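You operate a simulated robot arm through the tools that you are given. There is no shell and no other tool.

The job below is to be done with a simulated robot arm. You get a single attempt, and the scene is never put back.

TASK
Put things in order on the belt top. At the end: the red toy block stands where the green clip stood; the green small tin box stands where the orange drink can (marked "Bolhariza") stood; the orange drink can from the belt top is on the brown flat cardboard; the green clip from the belt top stands where the green small tin box stood; whatever was shut is shut again. Leave all else as you found it, and nothing knocked over. Set down upright: drink can.

The check looks at the end state, three seconds after you hand in, the way a careful person would. Anything else that was tipped, shoved, dropped, spilled or broken makes it a failure.

THE ROBOT
A 5-joint arm with a two-finger parallel gripper, fixed in place. Base frame: the origin is at the foot of the arm, x ahead of it, y to its left, z up; the work surface is at about z = 0. Units: m, degrees, N and s.
With the tool pointing down near the work surface it reaches from about 0.26 to 0.6 m from the base axis. Its first joint turns from -66.0 to 66.0 degrees. The tool tilts only in the upright plane through the base axis and itself; it spins freely about its own axis. Payload 1.57 kg.
Tool frame: the origin (TCP) lies between the finger pads and is the grasp point; the fingertips stand 0.03 m ahead of it; z points along the fingers, y is the line along which they close. Largest opening 0.08 m; finger width 0.017, thickness 0.012; the body of the gripper, 0.04 by 0.082 m, starts 0.08 m behind the TCP.
Orientation is that of the tool frame in the base frame, as [roll, pitch, yaw] about the fixed x, y, z axes, in that order (R = Rz(yaw) Ry(pitch) Rx(roll)). With the fingers straight down and closing along the base's y, the tool's x points along the base's -x, its y along +y and its z along -z.

THE INTERFACE
- The arm moves only by the tool play_rows. Its argument "deltas" is a list of rows, each a list of 3 entries, a list of its own where there are three numbers: the shift along the tool's x, y, z in m, then the turn, a rotation vector about the tool's x, y, z in degrees, then the finger opening in m, from 0 to 0.08. In form: [[[dx, dy, dz], [wx, wy, wz], grip], ...]. A call has 1 to 20 rows; each row shifts and turns the commanded pose from where the row before left it, along the tool's axes as they then stand. Each row takes 0.2 s and may step no farther than 0.05 m and 8.6 degrees from the row before; otherwise, or with a gripper value out of range, the whole call is refused. A pose out of reach is approached as far as the arm can. The call stops where the force on the tool passes 40 N (or 10 N more than at its start, if that is more) or the arm is blocked; 0.2 s more then pass. Each finger travels about 0.153 m/s and halts on what it meets, pressing with about 43 N; the grip force reading is that of the motor and also rises with nothing between the fingers. The clock runs only during rows and for 0.2 s after the last one: add rows that do not move to give the fingers time. The reply holds the time, the measured pose of the TCP, the force on the tool along the base axes, the opening and the grip force, in the units named above and with some noise, with the torque about the TCP (base axes, N m) and any sound that the robot's microphone picked up.
- Cameras (640 x 400 px; columns grow to the right, rows downward): "scene" is fixed at [0.0393, 0.3996, 0.5156]; the picture's right is [-0.72, -0.70, 0.00], its down [-0.44, 0.45, -0.78] and it looks along [0.54, -0.56, -0.63] (base axes); focal length 279 px, centre (320, 200). "wrist" rides on the gripper at [0.072, -0.007, -0.122] in the tool frame; the picture's right is [0.09, 1.00, 0.00], its down [-0.84, 0.08, -0.54] and it looks along [-0.54, 0.05, 0.84] (tool axes); focal length 238 px, centre (320, 200). There is no depth. A picture from a camera that has moved, and an enlarged one, comes with that camera's place and axes in the base frame and with its lens.
- capture(camera): a new picture of that camera. No time passes.
- enlarge(camera, box): a new picture of the part [left, top, right, bottom] of that camera's present view, enlarged. No time passes.
- hand_in(): hands the job in; it is judged then, once.

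Places have to be worked out from the pictures, the camera data and where the tool is seen. Open the gripper and draw the arm clear of the work before you hand the job in, unless the task says otherwise.

The tools are called after "Call:" as a command line: name --argument value ..., lists and objects as JSON in quotes. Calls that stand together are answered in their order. play_rows: Moves the arm, as the interface text tells. Its arguments: {"type":"object","properties":{"deltas":{"type":"array"}},"required":["deltas"]} The other tools are called the same way: capture (camera) takes a picture; enlarge (camera, box) takes an enlarged picture of a part of a camera's view; hand_in () hands the job in.

At the start:

```text
time: 0.0
position: [0.3976, -0.222, 0.2888]
tcp_rot: [179.9, 0.0, -179.9]
wrist_force: [0.6, -0.7, 0.4]
torque: [0.01, -0.01, 0.01]
finger_gap: 0.08
finger_force: 0.0
```

scene: 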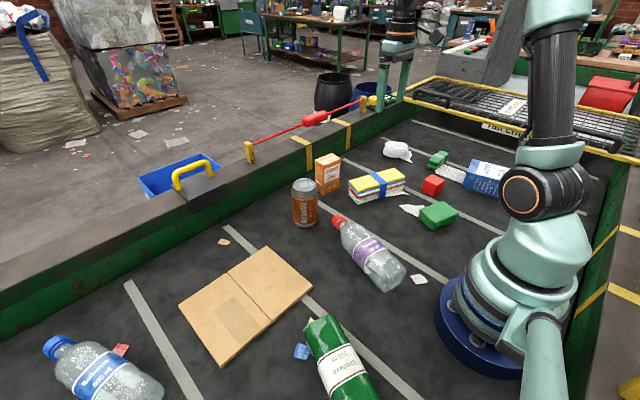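
wrist: 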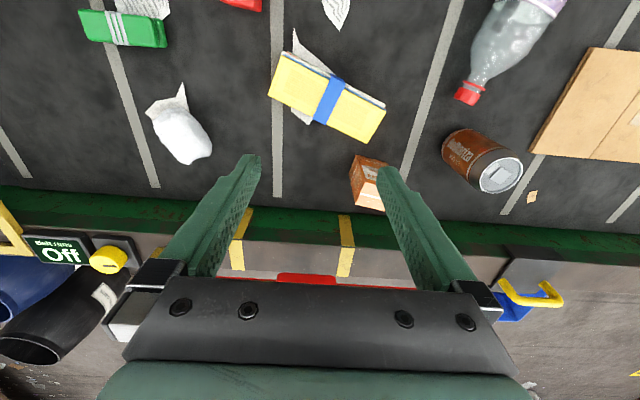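

I'll begin by looking at the scene in more detail with enlarged views before moving anything.

Call:
enlarge --camera "scene" --box '[280, 120, 520, 270]'

Call:
enlarge --camera "scene" --box '[120, 140, 440, 340]'

Call:
enlarge --camera "wrist" --box '[0, 0, 320, 200]'

Call:
enlarge --camera "wrist" --box '[320, 0, 640, 200]'

```text
2.67 times, centred on (400, 195) of scene
camera zoom: at [0.0393, 0.3996, 0.5156], right [-0.72, -0.7, 0.0], down [-0.44, 0.45, -0.78], along [0.54, -0.56, -0.63], focal length 745 px, centre (107, 213)
```

zoom: 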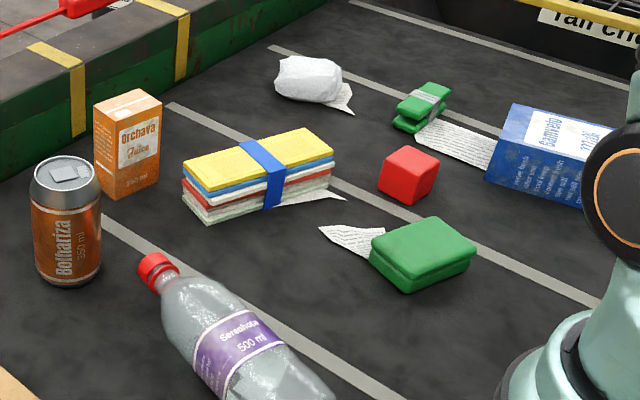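

```text
2.00 times, centred on (280, 240) of scene
camera zoom: at [0.0393, 0.3996, 0.5156], right [-0.72, -0.7, 0.0], down [-0.44, 0.45, -0.78], along [0.54, -0.56, -0.63], focal length 558 px, centre (400, 120)
```

zoom: 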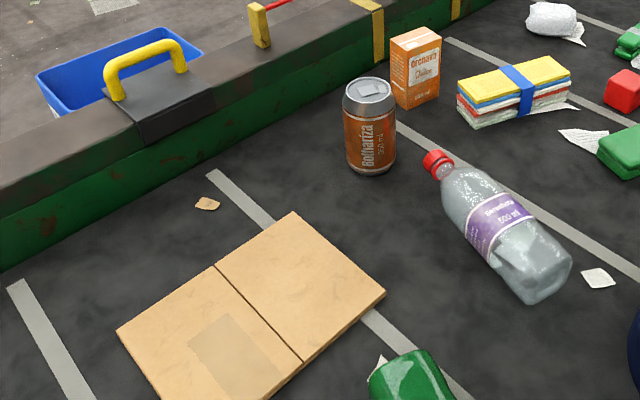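

```text
2.00 times, centred on (160, 100) of wrist
camera zoom: at [0.3255, -0.2281, 0.4112], right [-0.09, 1.0, 0.0], down [0.84, 0.08, 0.54], along [0.54, 0.05, -0.84], focal length 477 px, centre (640, 400)
```

zoom: 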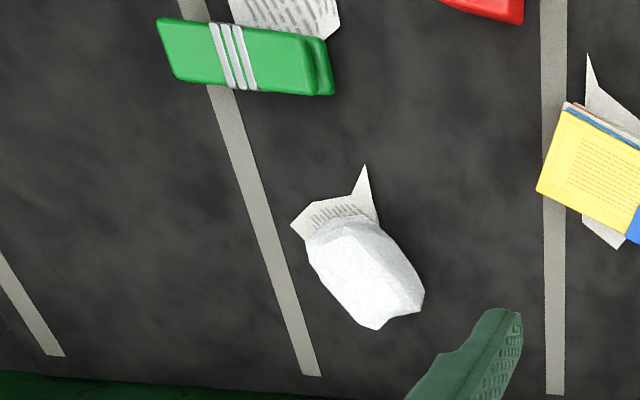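

```text
2.00 times, centred on (480, 100) of wrist
camera zoom: at [0.3255, -0.2281, 0.4112], right [-0.09, 1.0, 0.0], down [0.84, 0.08, 0.54], along [0.54, 0.05, -0.84], focal length 477 px, centre (0, 400)
```

zoom: 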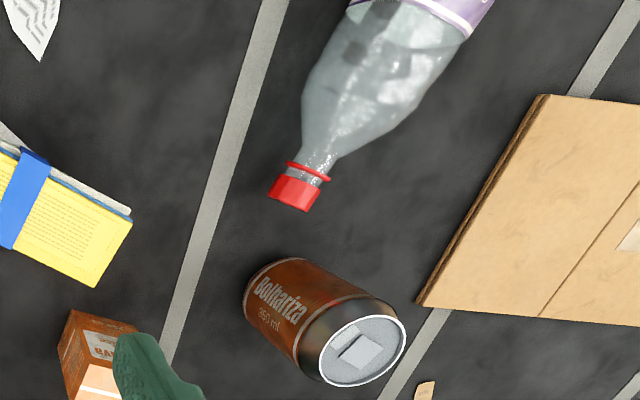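

The can stands near (0.445, 0.036), the cardboard spans roughly x 0.29–0.45 and y 0.16–0.38, the tin is near (0.20, -0.225), the red block near (0.27, -0.33), and the clip near (0.33, -0.48). I'll start by moving high above the can with the gripper open, to check its position from the wrist camera.

Call:
play_rows --deltas '[[[-0.008, 0.043, 0], [0, 0, 0], 0.08], [[-0.008, 0.043, 0], [0, 0, 0], 0.08], [[-0.008, 0.043, 0], [0, 0, 0], 0.08], [[-0.008, 0.043, 0], [0, 0, 0], 0.08], [[-0.008, 0.043, 0], [0, 0, 0], 0.08], [[-0.007, 0.043, 0], [0, 0, 0], 0.08], [[0, 0, 0], [0, 0, 0], 0.08]]'

Call:
capture --camera "wrist"

Call:
capture --camera "scene"

```text
time: 1.6
position: [0.4448, 0.0368, 0.289]
tcp_rot: [179.9, 0.0, -179.9]
wrist_force: [-0.5, 0.2, 0.4]
torque: [0.02, -0.03, -0.04]
finger_gap: 0.0801
finger_force: 0.1
```

```text
taken
camera wrist: at [0.3732, 0.0292, 0.4116], right [-0.09, 1.0, 0.0], down [0.84, 0.08, 0.54], along [0.54, 0.05, -0.84], focal length 238 px, centre (320, 200)
```

wrist: 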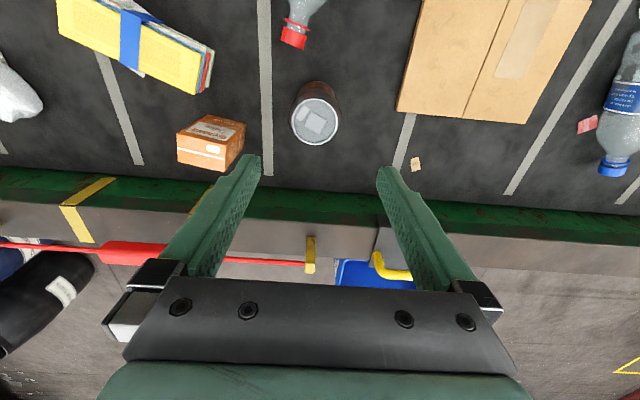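

```text
taken
```

scene: 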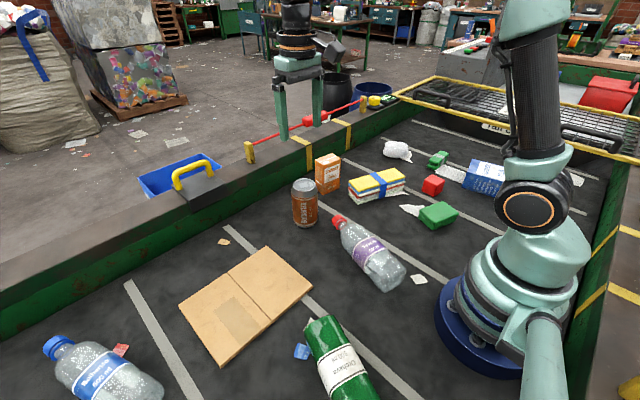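

The can appears nearly under the tool. I'll zoom into it to refine its centre.

Call:
enlarge --camera "wrist" --box '[256, 70, 384, 150]'

Call:
enlarge --camera "wrist" --box '[380, 0, 620, 150]'

Call:
enlarge --camera "scene" --box '[272, 160, 368, 240]'

```text
5.00 times, centred on (320, 110) of wrist
camera zoom: at [0.3732, 0.0292, 0.4116], right [-0.09, 1.0, 0.0], down [0.84, 0.08, 0.54], along [0.54, 0.05, -0.84], focal length 1192 px, centre (320, 650)
```

zoom: 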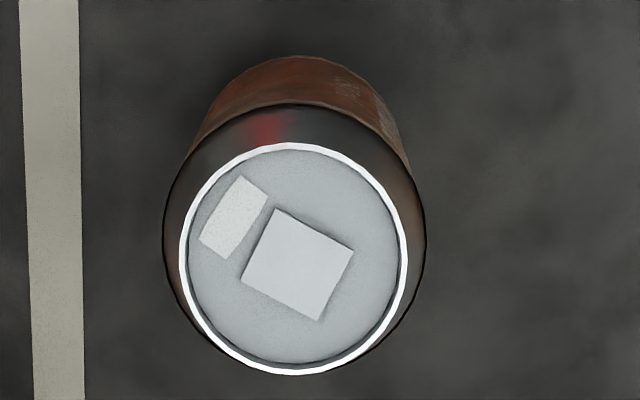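

```text
2.67 times, centred on (500, 75) of wrist
camera zoom: at [0.3732, 0.0292, 0.4116], right [-0.09, 1.0, 0.0], down [0.84, 0.08, 0.54], along [0.54, 0.05, -0.84], focal length 636 px, centre (-160, 533)
```

zoom: 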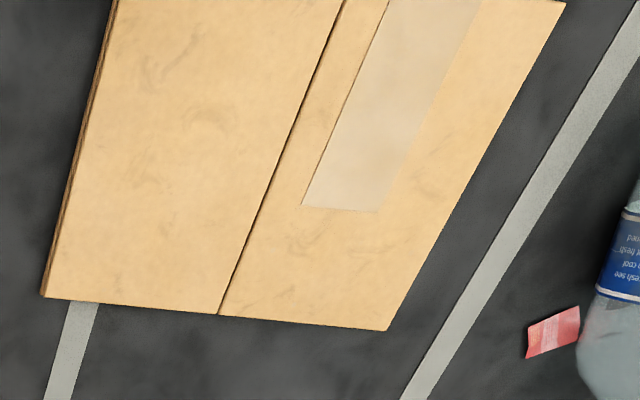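

```text
5.00 times, centred on (320, 200) of scene
camera zoom: at [0.0393, 0.3996, 0.5156], right [-0.72, -0.7, 0.0], down [-0.44, 0.45, -0.78], along [0.54, -0.56, -0.63], focal length 1396 px, centre (320, 200)
```

zoom: 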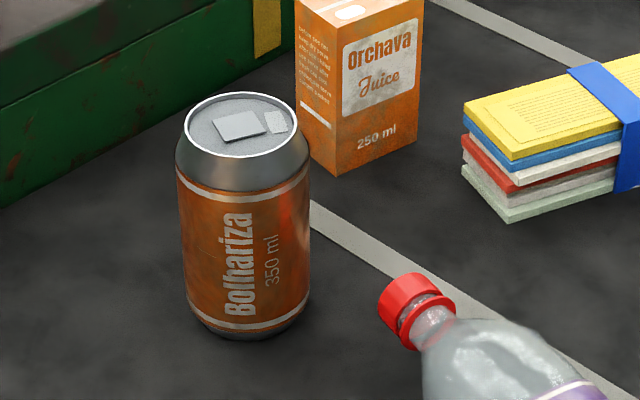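

The rays from both cameras agree on the can's centre at about (0.450, 0.030), with its top at about 0.115 m. I'll correct the tool position, descend so the TCP is at about mid-height of the can, and look before closing.

Call:
play_rows --deltas '[[[-0.0055, -0.0065, 0], [0, 0, 0], 0.08], [[0, 0, 0], [0, 0, 0], 0.08], [[0, 0, 0.04], [0, 0, 0], 0.08], [[0, 0, 0.04], [0, 0, 0], 0.08], [[0, 0, 0.03], [0, 0, 0], 0.08], [[0, 0, 0.03], [0, 0, 0], 0.08], [[0, 0, 0.03], [0, 0, 0], 0.08], [[0, 0, 0.03], [0, 0, 0], 0.08], [[0, 0, 0.024], [0, 0, 0], 0.08], [[0, 0, 0], [0, 0, 0], 0.08]]'

Call:
capture --camera "wrist"

Call:
enlarge --camera "scene" --box '[240, 120, 400, 240]'

```text
time: 3.8
position: [0.4506, 0.0287, 0.0663]
tcp_rot: [-179.9, 0.0, -180.0]
wrist_force: [-0.1, -0.1, 0.5]
torque: [0.02, 0.01, 0.01]
finger_gap: 0.0798
finger_force: 0.2
```

```text
taken
camera wrist: at [0.3783, 0.0228, 0.188], right [-0.09, 1.0, 0.0], down [0.84, 0.08, 0.54], along [0.54, 0.05, -0.84], focal length 238 px, centre (320, 200)
```

wrist: 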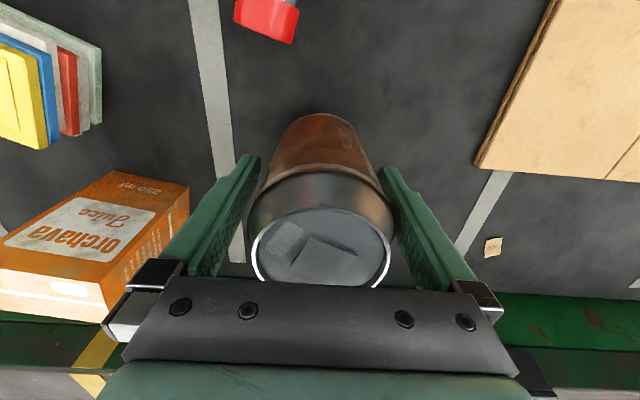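

```text
3.33 times, centred on (320, 180) of scene
camera zoom: at [0.0393, 0.3996, 0.5156], right [-0.72, -0.7, 0.0], down [-0.44, 0.45, -0.78], along [0.54, -0.56, -0.63], focal length 931 px, centre (320, 267)
```

zoom: 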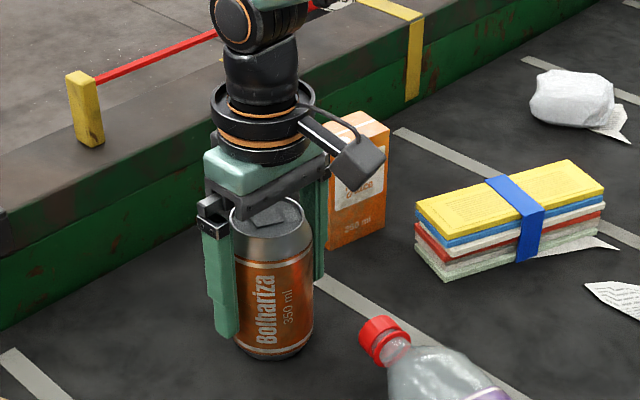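

The fingers straddle the can cleanly with room on both sides. I'll close on it and check the grip.

Call:
play_rows --deltas '[[[0, 0, 0], [0, 0, 0], 0.07], [[0, 0, 0], [0, 0, 0], 0.06], [[0, 0, 0], [0, 0, 0], 0.055], [[0, 0, 0], [0, 0, 0], 0.055]]'

Call:
capture --camera "wrist"

```text
time: 4.8
position: [0.4498, 0.0297, 0.0671]
tcp_rot: [180.0, -0.1, -179.9]
wrist_force: [0.3, -0.7, 0.6]
torque: [-0.01, 0.0, 0.02]
finger_gap: 0.064
finger_force: 42.6
```

```text
taken
camera wrist: at [0.3784, 0.0227, 0.1884], right [-0.09, 1.0, 0.0], down [0.84, 0.08, 0.54], along [0.54, 0.05, -0.84], focal length 238 px, centre (320, 200)
```

wrist: 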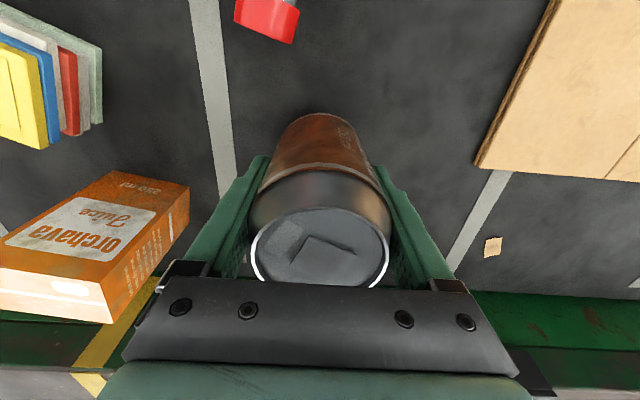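

The can is gripped at a 64 mm gap. I'll lift it straight up and check it is held.

Call:
play_rows --deltas '[[[0, 0, -0.01], [0, 0, 0], 0.055], [[0, 0, -0.025], [0, 0, 0], 0.055], [[0, 0, -0.035], [0, 0, 0], 0.055], [[0, 0, -0.03], [0, 0, 0], 0.055], [[0, 0, 0], [0, 0, 0], 0.055]]'

Call:
capture --camera "wrist"

Call:
enlarge --camera "scene" --box '[160, 100, 400, 400]'

```text
time: 6.0
position: [0.45, 0.0305, 0.1673]
tcp_rot: [180.0, 0.0, -179.9]
wrist_force: [-0.6, -0.3, -0.8]
torque: [0.0, -0.01, -0.03]
finger_gap: 0.0639
finger_force: 43.4
```

```text
taken
camera wrist: at [0.379, 0.0238, 0.2876], right [-0.09, 1.0, 0.0], down [0.84, 0.08, 0.54], along [0.54, 0.05, -0.84], focal length 238 px, centre (320, 200)
```

wrist: 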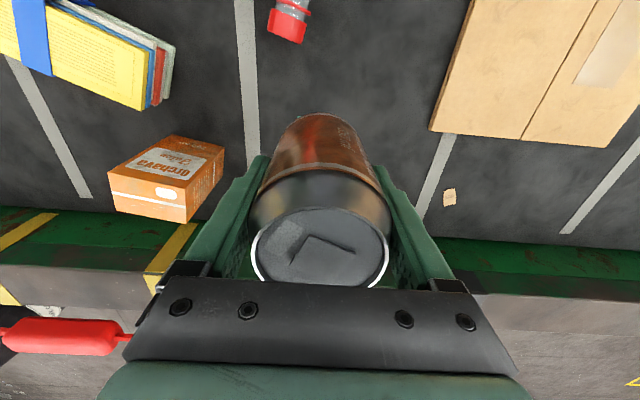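

```text
1.33 times, centred on (280, 250) of scene
camera zoom: at [0.0393, 0.3996, 0.5156], right [-0.72, -0.7, 0.0], down [-0.44, 0.45, -0.78], along [0.54, -0.56, -0.63], focal length 372 px, centre (373, 133)
```

zoom: 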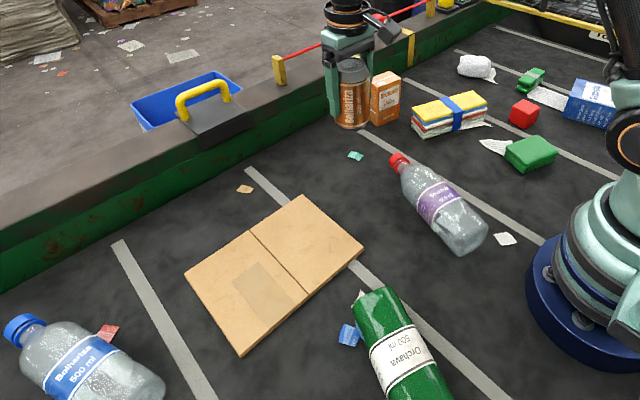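

The can is held upright (a small scrap that was under it stayed on the belt). I'll carry it to the middle of the near half of the cardboard, about (0.37, 0.217), and lower it partway.

Call:
play_rows --deltas '[[[0.008, 0.0187, 0], [0, 0, 0], 0.055], [[0.016, 0.0373, 0], [0, 0, 0], 0.055], [[0.016, 0.0373, 0], [0, 0, 0], 0.055], [[0.016, 0.0373, 0], [0, 0, 0], 0.055], [[0.016, 0.0373, 0], [0, 0, 0], 0.055], [[0.008, 0.0187, 0], [0, 0, 0], 0.055], [[0, 0, 0], [0, 0, 0], 0.055], [[0, 0, 0.03], [0, 0, 0], 0.055], [[0, 0, 0.03], [0, 0, 0], 0.055], [[0, 0, 0.02], [0, 0, 0], 0.055], [[0, 0, 0], [0, 0, 0], 0.055]]'

Call:
capture --camera "wrist"

Call:
enlarge --camera "scene" --box '[160, 200, 352, 360]'

```text
time: 8.4
position: [0.3699, 0.216, 0.0847]
tcp_rot: [179.9, -0.1, -180.0]
wrist_force: [0.2, 0.5, -0.9]
torque: [0.01, 0.03, 0.01]
finger_gap: 0.064
finger_force: 42.9
```

```text
taken
camera wrist: at [0.2978, 0.2095, 0.2075], right [-0.09, 1.0, 0.0], down [0.84, 0.08, 0.54], along [0.54, 0.05, -0.84], focal length 238 px, centre (320, 200)
```

wrist: 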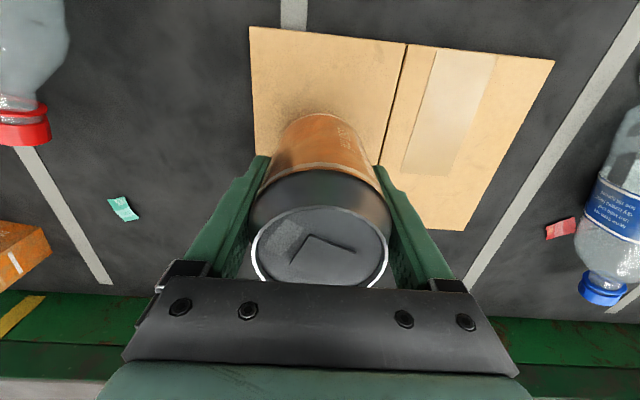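

```text
2.50 times, centred on (256, 280) of scene
camera zoom: at [0.0393, 0.3996, 0.5156], right [-0.72, -0.7, 0.0], down [-0.44, 0.45, -0.78], along [0.54, -0.56, -0.63], focal length 698 px, centre (480, 0)
```

zoom: 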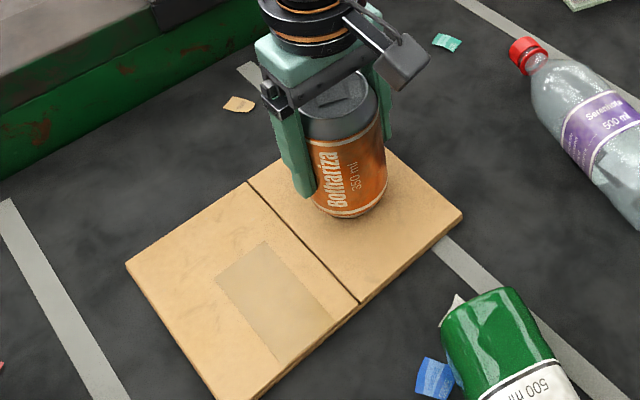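

The can hovers above the near half of the board, its base about 18 mm above belt level. I'll lower in small steps and watch the contact force.

Call:
play_rows --deltas '[[[0, 0, 0.003], [0, 0, 0], 0.055], [[0, 0, 0.003], [0, 0, 0], 0.055], [[0, 0, 0], [0, 0, 0], 0.055]]'

```text
time: 9.2
position: [0.3684, 0.2169, 0.0787]
tcp_rot: [-180.0, 0.0, 179.9]
wrist_force: [0.9, 0.2, -0.2]
torque: [0.0, 0.02, -0.01]
finger_gap: 0.0639
finger_force: 43.1
```

No contact yet, with the base about 12 mm up, so I'll keep lowering by 2 mm at a time.

Call:
play_rows --deltas '[[[0, 0, 0.002], [0, 0, 0], 0.055], [[0, 0, 0], [0, 0, 0], 0.055]]'

Call:
play_rows --deltas '[[[0, 0, 0.002], [0, 0, 0], 0.055], [[0, 0, 0], [0, 0, 0], 0.055]]'

```text
time: 9.8
position: [0.3686, 0.2178, 0.0773]
tcp_rot: [-179.9, 0.1, 180.0]
wrist_force: [1.4, -1.4, 4.5]
torque: [-0.09, 0.02, 0.02]
finger_gap: 0.0637
finger_force: 43.0
```

```text
time: 10.4
position: [0.37, 0.218, 0.075]
tcp_rot: [179.9, 0.1, 179.9]
wrist_force: [-2.2, 2.5, 14.4]
torque: [0.22, 0.2, -0.02]
finger_gap: 0.064
finger_force: 42.9
```

Contact has been made, with 14 N on the tool, so the board top is about 10 mm high. I'll relax by 1.5 mm and then open gradually.

Call:
play_rows --deltas '[[[0, 0, -0.0015], [0, 0, 0], 0.055], [[0, 0, 0], [0, 0, 0], 0.055]]'

Call:
play_rows --deltas '[[[0, 0, 0], [0, 0, 0], 0.066], [[0, 0, 0], [0, 0, 0], 0.07], [[0, 0, 0], [0, 0, 0], 0.08], [[0, 0, 0], [0, 0, 0], 0.08]]'

Call:
capture --camera "wrist"

Call:
enlarge --camera "scene" --box '[160, 200, 352, 360]'

```text
time: 11.0
position: [0.3686, 0.2161, 0.0748]
tcp_rot: [-179.8, -0.1, 180.0]
wrist_force: [-0.6, -0.2, 0.5]
torque: [0.01, -0.02, 0.01]
finger_gap: 0.064
finger_force: 42.8
```

```text
time: 12.0
position: [0.3686, 0.2172, 0.0767]
tcp_rot: [180.0, -0.1, -180.0]
wrist_force: [-0.1, 0.4, 0.1]
torque: [0.0, -0.01, 0.0]
finger_gap: 0.0796
finger_force: 0.0
```

```text
taken
camera wrist: at [0.2976, 0.21, 0.1988], right [-0.09, 1.0, 0.0], down [0.84, 0.08, 0.54], along [0.54, 0.05, -0.84], focal length 238 px, centre (320, 200)
```

wrist: 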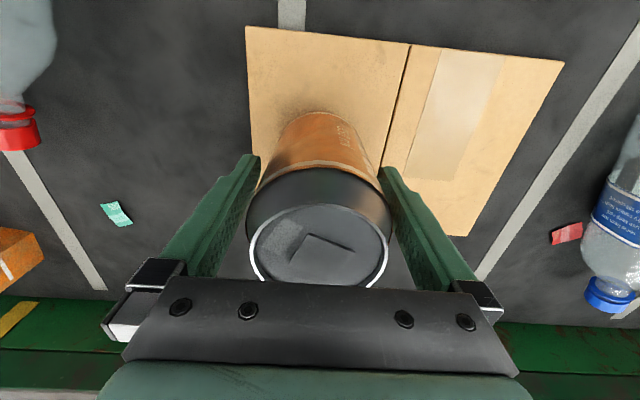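

```text
2.50 times, centred on (256, 280) of scene
camera zoom: at [0.0393, 0.3996, 0.5156], right [-0.72, -0.7, 0.0], down [-0.44, 0.45, -0.78], along [0.54, -0.56, -0.63], focal length 698 px, centre (480, 0)
```

zoom: 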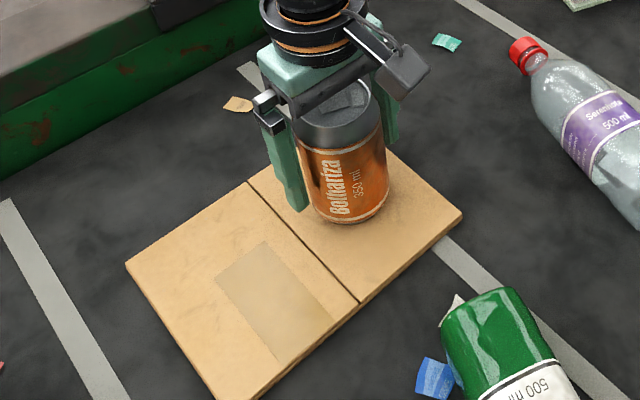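

The can stands upright on the board and is free of the fingers. I'll rise straight up, then swing around to a viewpoint over the tin, red block and clip.

Call:
play_rows --deltas '[[[0, 0, -0.02], [0, 0, 0], 0.08], [[0, 0, -0.04], [0, 0, 0], 0.08], [[0, 0, -0.05], [0, 0, 0], 0.08], [[0, 0, -0.05], [0, 0, 0], 0.08], [[0, 0, -0.05], [0, 0, 0], 0.08], [[-0.006, -0.043, 0], [0, 0, 0], 0.08], [[-0.006, -0.043, 0], [0, 0, 0], 0.08], [[-0.006, -0.043, 0], [0, 0, 0], 0.08], [[-0.006, -0.043, 0], [0, 0, 0], 0.08], [[-0.006, -0.043, 0], [0, 0, 0], 0.08], [[0.018, -0.045, 0], [0, 0, 0], 0.08], [[0.018, -0.045, 0], [0, 0, 0], 0.08], [[0.022, -0.045, 0], [0, 0, 0], 0.08], [[0.022, -0.045, 0], [0, 0, 0], 0.08], [[0.022, -0.045, 0], [0, 0, 0], 0.08], [[0.025, -0.042, 0], [0, 0, 0], 0.08], [[0, 0, 0], [0, 0, 0], 0.08]]'

Call:
capture --camera "wrist"

Call:
capture --camera "scene"

```text
time: 15.6
position: [0.2703, -0.2653, 0.2885]
tcp_rot: [-179.9, 0.0, -180.0]
wrist_force: [-0.2, 1.0, 0.4]
torque: [-0.02, -0.01, 0.0]
finger_gap: 0.08
finger_force: 0.1
```

```text
taken
camera wrist: at [0.1993, -0.2724, 0.4095], right [-0.09, 1.0, 0.0], down [0.84, 0.08, 0.54], along [0.54, 0.05, -0.84], focal length 238 px, centre (320, 200)
```

wrist: 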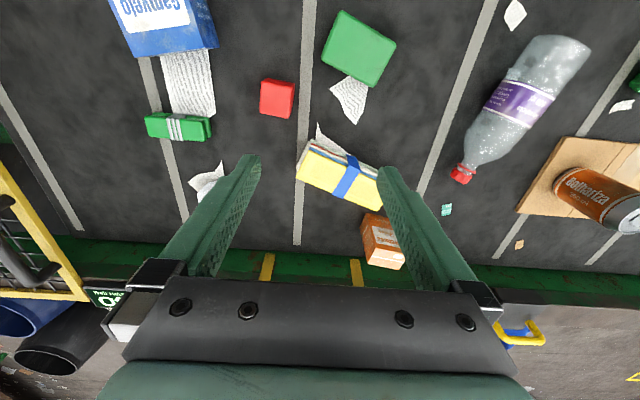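

```text
taken
```

scene: 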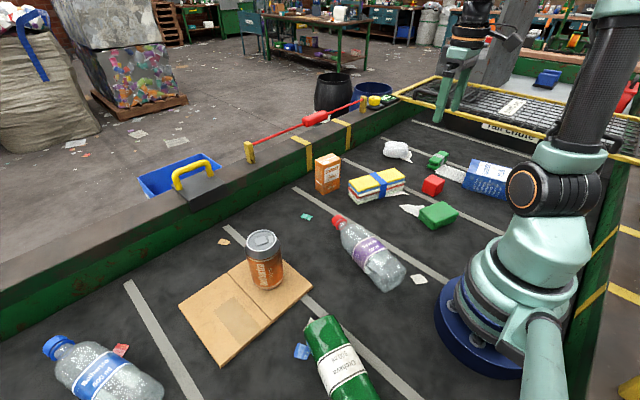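

Everything is in view from here. I'll zoom in on the tin, red block and clip to measure them.

Call:
enlarge --camera "wrist" --box '[304, 0, 432, 80]'

Call:
enlarge --camera "wrist" --box '[216, 60, 344, 140]'

Call:
enlarge --camera "wrist" --box '[110, 80, 238, 160]'

Call:
enlarge --camera "wrist" --box '[390, 170, 518, 250]'

Call:
enlarge --camera "scene" --box '[380, 140, 508, 240]'

```text
5.00 times, centred on (368, 40) of wrist
camera zoom: at [0.1993, -0.2724, 0.4095], right [-0.09, 1.0, 0.0], down [0.84, 0.08, 0.54], along [0.54, 0.05, -0.84], focal length 1192 px, centre (80, 1000)
```

zoom: 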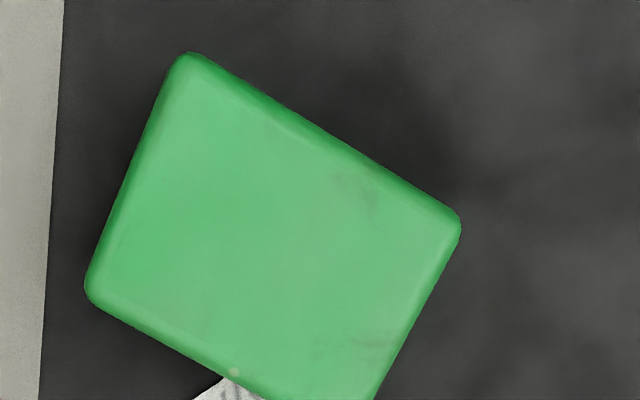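

```text
5.00 times, centred on (280, 100) of wrist
camera zoom: at [0.1993, -0.2724, 0.4095], right [-0.09, 1.0, 0.0], down [0.84, 0.08, 0.54], along [0.54, 0.05, -0.84], focal length 1192 px, centre (520, 700)
```

zoom: 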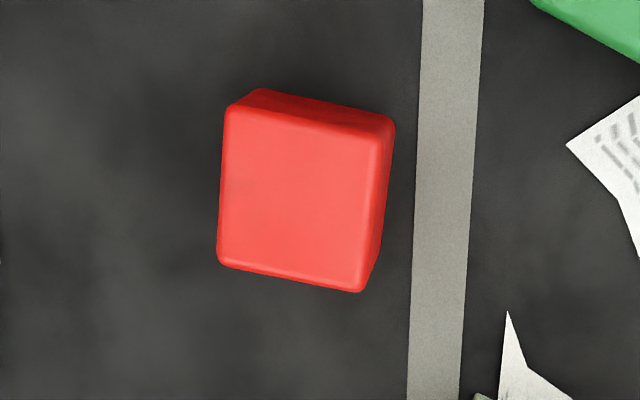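

```text
5.00 times, centred on (174, 120) of wrist
camera zoom: at [0.1993, -0.2724, 0.4095], right [-0.09, 1.0, 0.0], down [0.84, 0.08, 0.54], along [0.54, 0.05, -0.84], focal length 1192 px, centre (1050, 600)
```

zoom: 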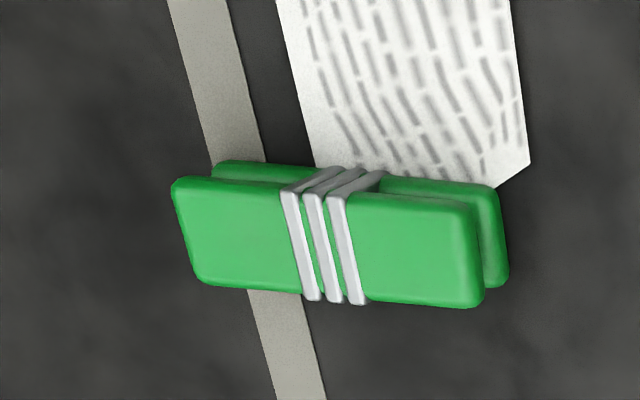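

```text
5.00 times, centred on (454, 210) of wrist
camera zoom: at [0.1993, -0.2724, 0.4095], right [-0.09, 1.0, 0.0], down [0.84, 0.08, 0.54], along [0.54, 0.05, -0.84], focal length 1192 px, centre (-350, 150)
```

zoom: 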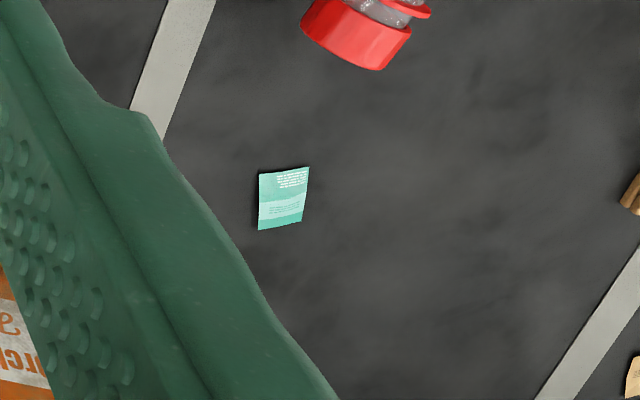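

```text
4.00 times, centred on (444, 190) of scene
camera zoom: at [0.0393, 0.3996, 0.5156], right [-0.72, -0.7, 0.0], down [-0.44, 0.45, -0.78], along [0.54, -0.56, -0.63], focal length 1117 px, centre (-176, 240)
```

zoom: 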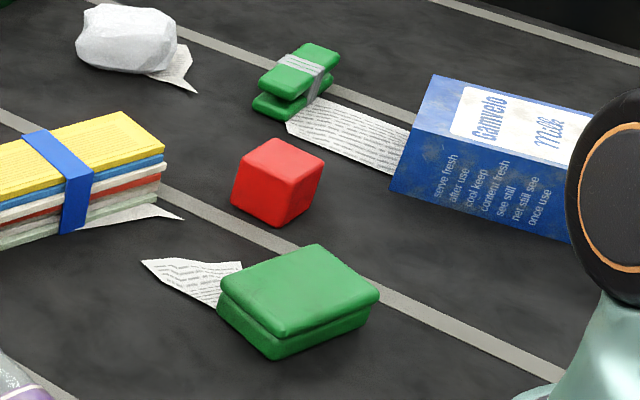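

The tin is about 85 × 56 mm, centred near (0.201, -0.219), with its short axis at about -20° from base x. The clip is centred near (0.331, -0.49) and lies along y. I'll move over the tin, turn the tool so the fingers close across the short side, drop to 0.2 m and look closely.

Call:
play_rows --deltas '[[[0.0345, 0.023, 0.0], [0, 0, 0], 0.08], [[0.0345, 0.023, 0.0], [0, 0, 0], 0.08], [[0, 0, 0.03], [0, 0, -7.0], 0.08], [[0, 0, 0.03], [0, 0, -7.0], 0.08], [[0, 0, 0.03], [0, 0, -7.0], 0.08], [[0, 0, 0], [0, 0, -7.0], 0.08], [[0, 0, 0], [0, 0, -7.0], 0.08], [[0, 0, 0], [0, 0, -7.0], 0.08], [[0, 0, 0], [0, 0, -7.0], 0.08], [[0, 0, 0], [0, 0, -7.0], 0.08], [[0, 0, 0], [0, 0, -7.0], 0.08], [[0, 0, 0], [0, 0, -7.0], 0.08], [[0, 0, 0], [0, 0, 0], 0.08]]'

Call:
capture --camera "wrist"

Call:
capture --camera "scene"

```text
time: 18.4
position: [0.2034, -0.2191, 0.1963]
tcp_rot: [180.0, 0.0, -109.9]
wrist_force: [-0.1, -0.5, -0.3]
torque: [0.01, -0.03, -0.01]
finger_gap: 0.08
finger_force: 0.1
```

```text
taken
camera wrist: at [0.1854, -0.2889, 0.3181], right [-0.97, 0.25, 0.0], down [0.21, 0.81, 0.54], along [0.14, 0.52, -0.84], focal length 238 px, centre (320, 200)
```

wrist: 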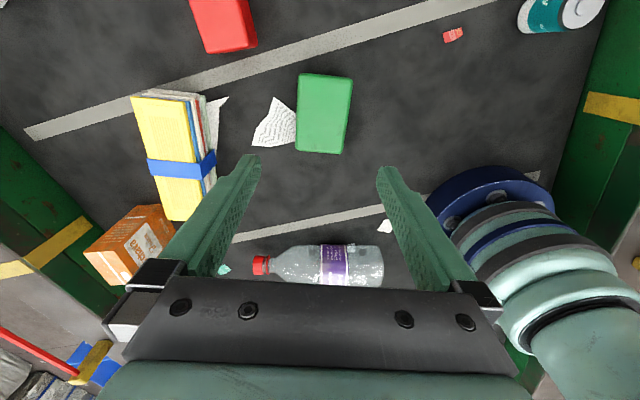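

```text
taken
```

scene: 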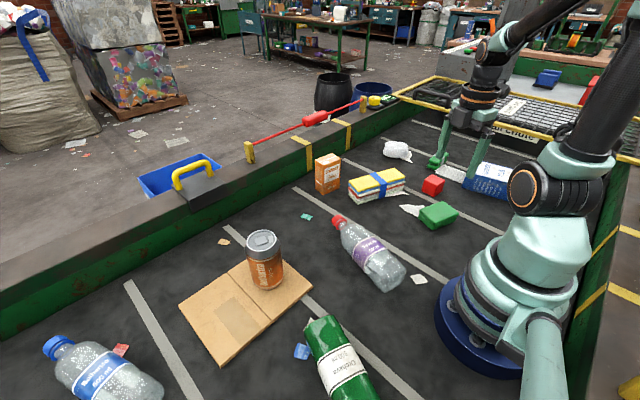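

The tin now lines up with the fingers. I'll zoom in for its centre, alignment and any latch.

Call:
enlarge --camera "wrist" --box '[256, 70, 384, 160]'

Call:
enlarge --camera "scene" --box '[400, 180, 480, 240]'

```text
4.44 times, centred on (320, 115) of wrist
camera zoom: at [0.1854, -0.2889, 0.3181], right [-0.97, 0.25, 0.0], down [0.21, 0.81, 0.54], along [0.14, 0.52, -0.84], focal length 1059 px, centre (320, 578)
```

zoom: 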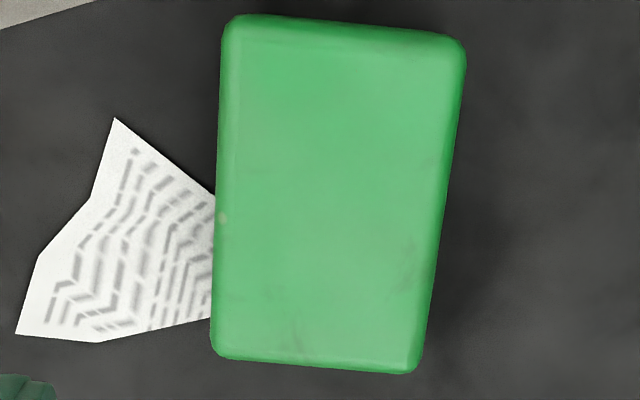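

```text
6.67 times, centred on (440, 210) of scene
camera zoom: at [0.0393, 0.3996, 0.5156], right [-0.72, -0.7, 0.0], down [-0.44, 0.45, -0.78], along [0.54, -0.56, -0.63], focal length 1862 px, centre (-480, 133)
```

zoom: 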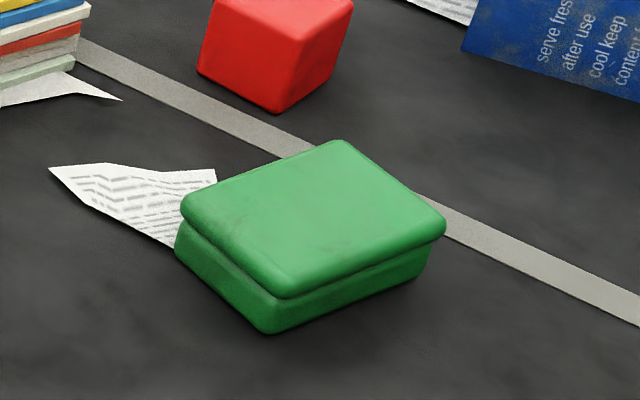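

The tin's centre is within 2 mm of the tool axis and aligned within 1°, at about (0.2015, -0.2194). The pale fleck is just a mark on the lid. I'll descend so the fingertips end about 5 mm above the belt, holding both the lid and the base of the tin.

Call:
play_rows --deltas '[[[0.001, 0.0017, 0.0], [0, 0, 0], 0.08], [[0, 0, 0.04], [0, 0, 0], 0.08], [[0, 0, 0.04], [0, 0, 0], 0.08], [[0, 0, 0.03], [0, 0, 0], 0.08], [[0, 0, 0.025], [0, 0, 0], 0.08], [[0, 0, 0.015], [0, 0, 0], 0.08], [[0, 0, 0.01], [0, 0, 0], 0.08], [[0, 0, 0], [0, 0, 0], 0.08]]'

Call:
capture --camera "wrist"

Call:
enlarge --camera "scene" --box '[380, 120, 520, 240]'

```text
time: 20.2
position: [0.2015, -0.2192, 0.0366]
tcp_rot: [-179.9, 0.1, -109.9]
wrist_force: [0.2, 0.1, -0.7]
torque: [0.03, 0.03, 0.0]
finger_gap: 0.08
finger_force: 0.1
```

```text
taken
camera wrist: at [0.1836, -0.2891, 0.1577], right [-0.97, 0.25, 0.0], down [0.21, 0.81, 0.54], along [0.14, 0.52, -0.84], focal length 238 px, centre (320, 200)
```

wrist: 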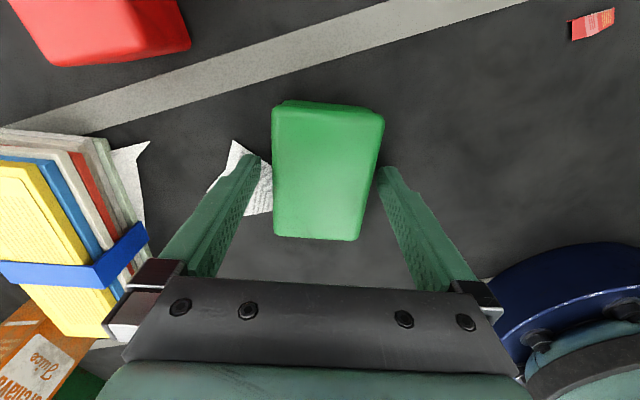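

```text
3.33 times, centred on (450, 180) of scene
camera zoom: at [0.0393, 0.3996, 0.5156], right [-0.72, -0.7, 0.0], down [-0.44, 0.45, -0.78], along [0.54, -0.56, -0.63], focal length 931 px, centre (-113, 267)
```

zoom: 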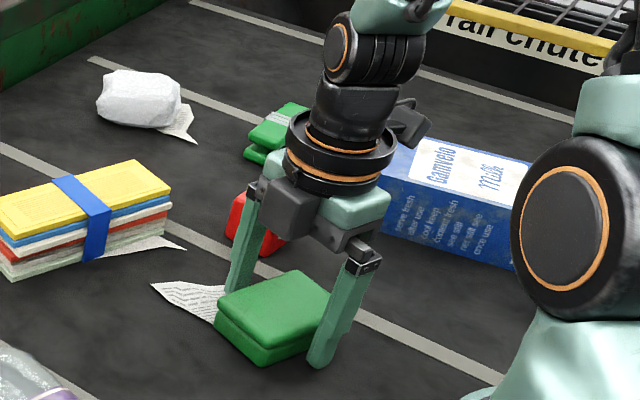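

The fingers straddle the tin. I'll close gently and check the gap.

Call:
play_rows --deltas '[[[0, 0, 0], [0, 0, 0], 0.07], [[0, 0, 0], [0, 0, 0], 0.06], [[0, 0, 0], [0, 0, 0], 0.05], [[0, 0, 0], [0, 0, 0], 0.045], [[0, 0, 0], [0, 0, 0], 0.045]]'

Call:
capture --camera "wrist"

```text
time: 21.4
position: [0.2017, -0.2188, 0.0362]
tcp_rot: [-180.0, 0.0, -110.0]
wrist_force: [0.4, 0.3, 0.1]
torque: [0.01, 0.02, 0.02]
finger_gap: 0.0601
finger_force: 42.8
```

```text
taken
camera wrist: at [0.1835, -0.289, 0.1579], right [-0.97, 0.25, 0.0], down [0.21, 0.81, 0.54], along [0.14, 0.52, -0.84], focal length 238 px, centre (320, 200)
```

wrist: 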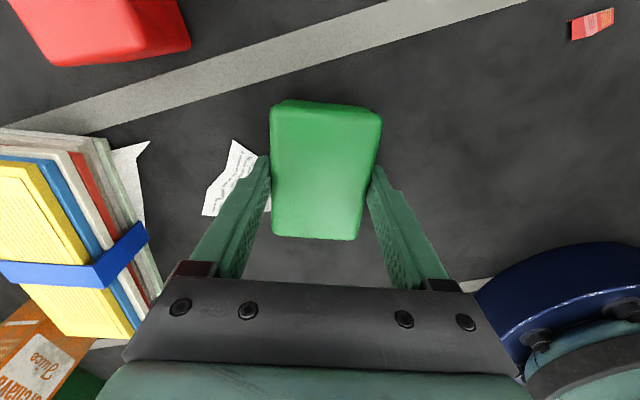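

The tin is held at a 60 mm gap. I'll lift it straight up and check it came up closed and level.

Call:
play_rows --deltas '[[[0, 0, -0.01], [0, 0, 0], 0.045], [[0, 0, -0.02], [0, 0, 0], 0.045], [[0, 0, -0.035], [0, 0, 0], 0.045], [[0, 0, -0.045], [0, 0, 0], 0.045], [[0, 0, -0.045], [0, 0, 0], 0.045], [[0, 0, 0], [0, 0, 0], 0.045]]'

Call:
capture --camera "wrist"

Call:
enlarge --camera "scene" --box '[380, 80, 540, 240]'

```text
time: 22.8
position: [0.2001, -0.2192, 0.1917]
tcp_rot: [180.0, 0.0, -110.0]
wrist_force: [0.1, -0.8, -1.0]
torque: [-0.02, -0.01, 0.0]
finger_gap: 0.0599
finger_force: 43.0
```

```text
taken
camera wrist: at [0.1834, -0.2885, 0.3134], right [-0.97, 0.25, 0.0], down [0.21, 0.81, 0.54], along [0.14, 0.52, -0.84], focal length 238 px, centre (320, 200)
```

wrist: 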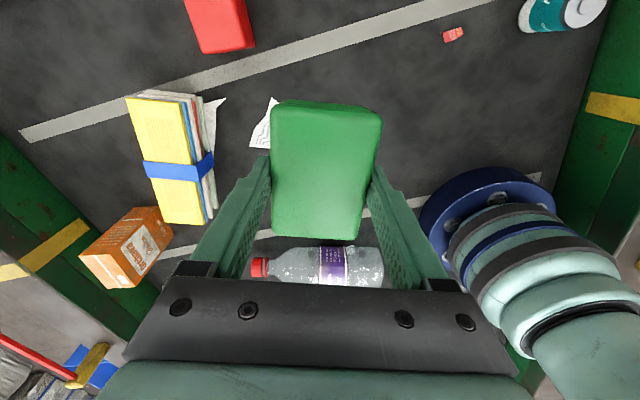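

```text
2.50 times, centred on (460, 160) of scene
camera zoom: at [0.0393, 0.3996, 0.5156], right [-0.72, -0.7, 0.0], down [-0.44, 0.45, -0.78], along [0.54, -0.56, -0.63], focal length 698 px, centre (-30, 300)
```

zoom: 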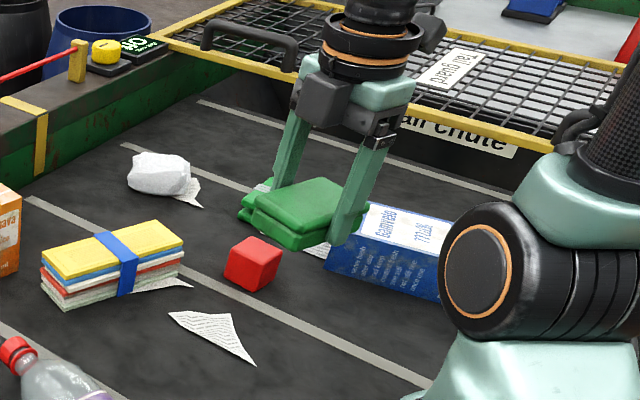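

The tin is lifted, closed and level. I'll carry it over to the can's former spot (0.450, 0.030) at this height.

Call:
play_rows --deltas '[[[-0.02, -0.0093, 0], [0, 0, 0], 0.045], [[-0.0399, -0.0185, 0], [0, 0, 0], 0.045], [[-0.0399, -0.0185, 0], [0, 0, 0], 0.045], [[-0.0399, -0.0185, 0], [0, 0, 0], 0.045], [[-0.0399, -0.0185, 0], [0, 0, 0], 0.045], [[-0.0399, -0.0185, 0], [0, 0, 0], 0.045], [[-0.0399, -0.0185, 0], [0, 0, 0], 0.045], [[-0.0399, -0.0185, 0], [0, 0, 0], 0.045], [[-0.02, -0.0093, 0], [0, 0, 0], 0.045], [[0, 0, 0], [0, 0, 0], 0.045]]'

Call:
capture --camera "wrist"

Call:
capture --camera "scene"

```text
time: 25.0
position: [0.448, 0.0308, 0.1922]
tcp_rot: [180.0, 0.0, -110.1]
wrist_force: [-0.1, 0.4, -2.0]
torque: [-0.01, -0.01, -0.01]
finger_gap: 0.0597
finger_force: 43.1
```

```text
taken
camera wrist: at [0.4298, -0.0399, 0.3139], right [-0.97, 0.25, 0.0], down [0.21, 0.81, 0.54], along [0.14, 0.52, -0.84], focal length 238 px, centre (320, 200)
```

wrist: 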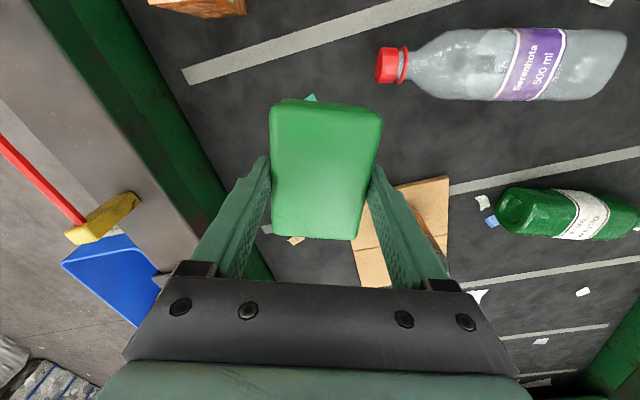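

```text
taken
```

scene: 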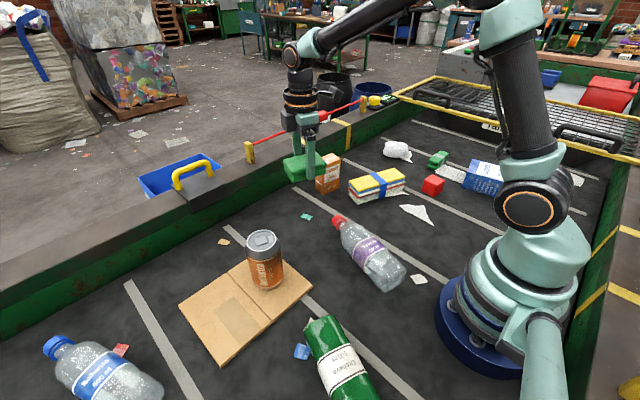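

I'm within 2 mm of the can's spot. I'll make a small correction and descend, stopping just above the belt.

Call:
play_rows --deltas '[[[0, -0.0015, 0.0], [0, 0, 0], 0.045], [[0, 0, 0.04], [0, 0, 0], 0.045], [[0, 0, 0.04], [0, 0, 0], 0.045], [[0, 0, 0.035], [0, 0, 0], 0.045], [[0, 0, 0.02], [0, 0, 0], 0.045], [[0, 0, 0.01], [0, 0, 0], 0.045], [[0, 0, 0.005], [0, 0, 0], 0.045], [[0, 0, 0], [0, 0, 0], 0.045]]'

Call:
capture --camera "wrist"

Call:
enlarge --camera "scene" --box '[240, 120, 400, 240]'

```text
time: 26.8
position: [0.452, 0.0272, 0.0432]
tcp_rot: [-179.9, 0.0, -110.1]
wrist_force: [-0.7, 0.1, -1.2]
torque: [0.01, 0.0, -0.02]
finger_gap: 0.0599
finger_force: 42.9
```

```text
taken
camera wrist: at [0.4341, -0.041, 0.1649], right [-0.97, 0.25, 0.0], down [0.21, 0.81, 0.54], along [0.14, 0.52, -0.84], focal length 238 px, centre (320, 200)
```

wrist: 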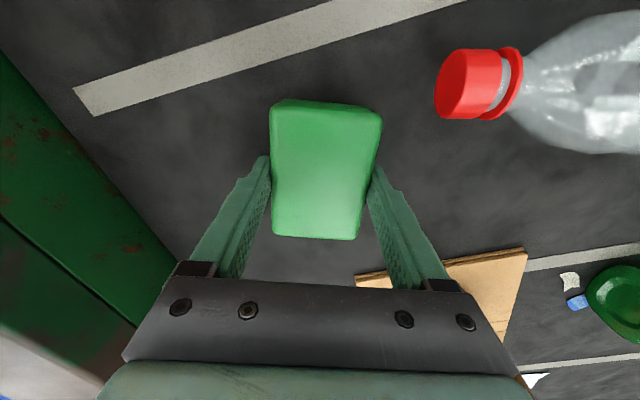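

```text
3.33 times, centred on (320, 180) of scene
camera zoom: at [0.0393, 0.3996, 0.5156], right [-0.72, -0.7, 0.0], down [-0.44, 0.45, -0.78], along [0.54, -0.56, -0.63], focal length 931 px, centre (320, 267)
```

zoom: 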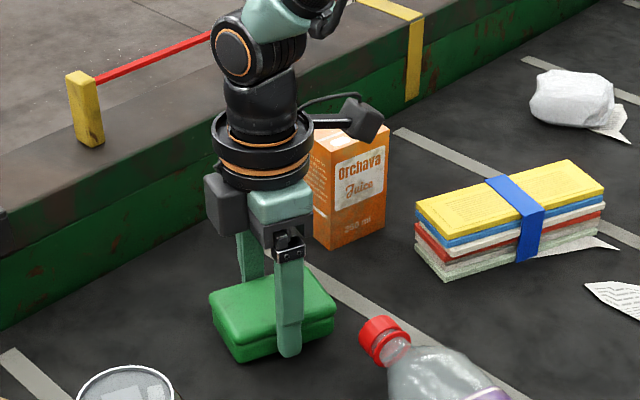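

The tin is over the spot at about (0.451, 0.029), with its base about 6 mm up. I'll lower in small steps while watching the force.

Call:
play_rows --deltas '[[[0, 0, 0.003], [0, 0, 0], 0.045], [[0, 0, 0.002], [0, 0, 0], 0.045], [[0, 0, 0], [0, 0, 0], 0.045]]'

Call:
play_rows --deltas '[[[0, 0, 0.0015], [0, 0, 0], 0.045], [[0, 0, 0], [0, 0, 0], 0.045]]'

```text
time: 27.6
position: [0.4517, 0.0292, 0.0383]
tcp_rot: [-180.0, 0.1, -110.0]
wrist_force: [0.1, -0.5, -0.9]
torque: [0.0, 0.0, 0.01]
finger_gap: 0.0598
finger_force: 42.9
```

```text
time: 28.2
position: [0.4517, 0.0302, 0.0357]
tcp_rot: [180.0, 0.0, -109.9]
wrist_force: [-2.5, -0.5, 7.2]
torque: [0.01, 0.07, 0.0]
finger_gap: 0.0599
finger_force: 43.1
```

Contact reads 7 N, so the tin is on the belt. I'll ease up half a millimetre and open gradually.

Call:
play_rows --deltas '[[[0, 0, -0.0007], [0, 0, 0], 0.045], [[0, 0, 0], [0, 0, 0], 0.062], [[0, 0, 0], [0, 0, 0], 0.068], [[0, 0, 0], [0, 0, 0], 0.08], [[0, 0, 0], [0, 0, 0], 0.08]]'

Call:
capture --camera "wrist"

```text
time: 29.4
position: [0.4522, 0.0289, 0.0364]
tcp_rot: [179.9, 0.0, -110.0]
wrist_force: [0.6, 0.9, 0.0]
torque: [0.0, 0.02, -0.03]
finger_gap: 0.0794
finger_force: 0.0
```

```text
taken
camera wrist: at [0.4338, -0.0407, 0.1582], right [-0.97, 0.25, 0.0], down [0.21, 0.81, 0.54], along [0.14, 0.52, -0.84], focal length 238 px, centre (320, 200)
```

wrist: 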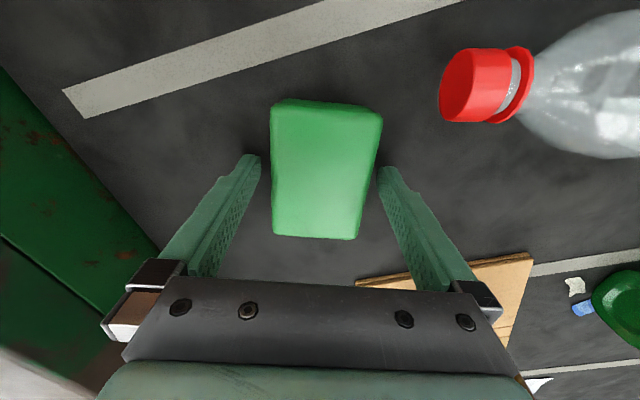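

The tin rests at the can's old spot and the fingers are clear. I'll rise straight up and confirm it is undisturbed.

Call:
play_rows --deltas '[[[0, 0, -0.015], [0, 0, 0], 0.08], [[0, 0, -0.03], [0, 0, 0], 0.08], [[0, 0, -0.05], [0, 0, 0], 0.08], [[0, 0, -0.05], [0, 0, 0], 0.08], [[0, 0, -0.05], [0, 0, 0], 0.08], [[0, 0, -0.045], [0, 0, 0], 0.08], [[0, 0, 0], [0, 0, 0], 0.08]]'

Call:
capture --camera "wrist"

Call:
enlarge --camera "scene" --box '[240, 140, 400, 240]'

```text
time: 31.0
position: [0.4527, 0.0305, 0.2792]
tcp_rot: [180.0, 0.0, -110.0]
wrist_force: [-0.3, -1.0, 0.2]
torque: [0.01, -0.03, 0.01]
finger_gap: 0.08
finger_force: 0.1
```

```text
taken
camera wrist: at [0.4351, -0.0399, 0.4007], right [-0.97, 0.25, 0.0], down [0.21, 0.81, 0.54], along [0.14, 0.52, -0.84], focal length 238 px, centre (320, 200)
```

wrist: 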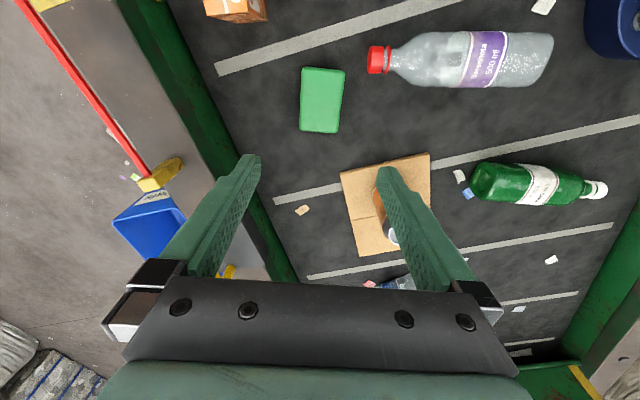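

```text
4.00 times, centred on (320, 190) of scene
camera zoom: at [0.0393, 0.3996, 0.5156], right [-0.72, -0.7, 0.0], down [-0.44, 0.45, -0.78], along [0.54, -0.56, -0.63], focal length 1117 px, centre (320, 240)
```

zoom: 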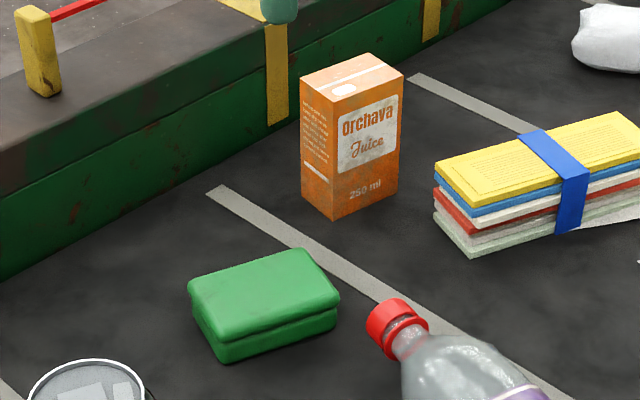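

The tin sits closed and upright on the can's old spot. I'll turn the tool 160° up here so the fingers will close along base x for the clip.

Call:
play_rows --deltas '[[[0, 0, 0], [0, 0, 8], 0.06], [[0, 0, 0], [0, 0, 8], 0.06], [[0, 0, 0], [0, 0, 8], 0.06], [[0, 0, 0], [0, 0, 8], 0.06], [[0, 0, 0], [0, 0, 8], 0.06], [[0, 0, 0], [0, 0, 8], 0.06], [[0, 0, 0], [0, 0, 8], 0.06], [[0, 0, 0], [0, 0, 8], 0.06], [[0, 0, 0], [0, 0, 8], 0.06], [[0, 0, 0], [0, 0, 8], 0.06], [[0, 0, 0], [0, 0, 8], 0.06], [[0, 0, 0], [0, 0, 8], 0.06], [[0, 0, 0], [0, 0, 8], 0.06], [[0, 0, 0], [0, 0, 8], 0.06], [[0, 0, 0], [0, 0, 8], 0.06], [[0, 0, 0], [0, 0, 8], 0.06], [[0, 0, 0], [0, 0, 8], 0.06], [[0, 0, 0], [0, 0, 8], 0.06], [[0, 0, 0], [0, 0, 8], 0.06], [[0, 0, 0], [0, 0, 8], 0.06]]'

```text
time: 35.2
position: [0.451, 0.0282, 0.2759]
tcp_rot: [-179.9, 0.0, 89.9]
wrist_force: [0.0, 1.0, 0.1]
torque: [0.0, -0.03, 0.01]
finger_gap: 0.06
finger_force: 0.1
```

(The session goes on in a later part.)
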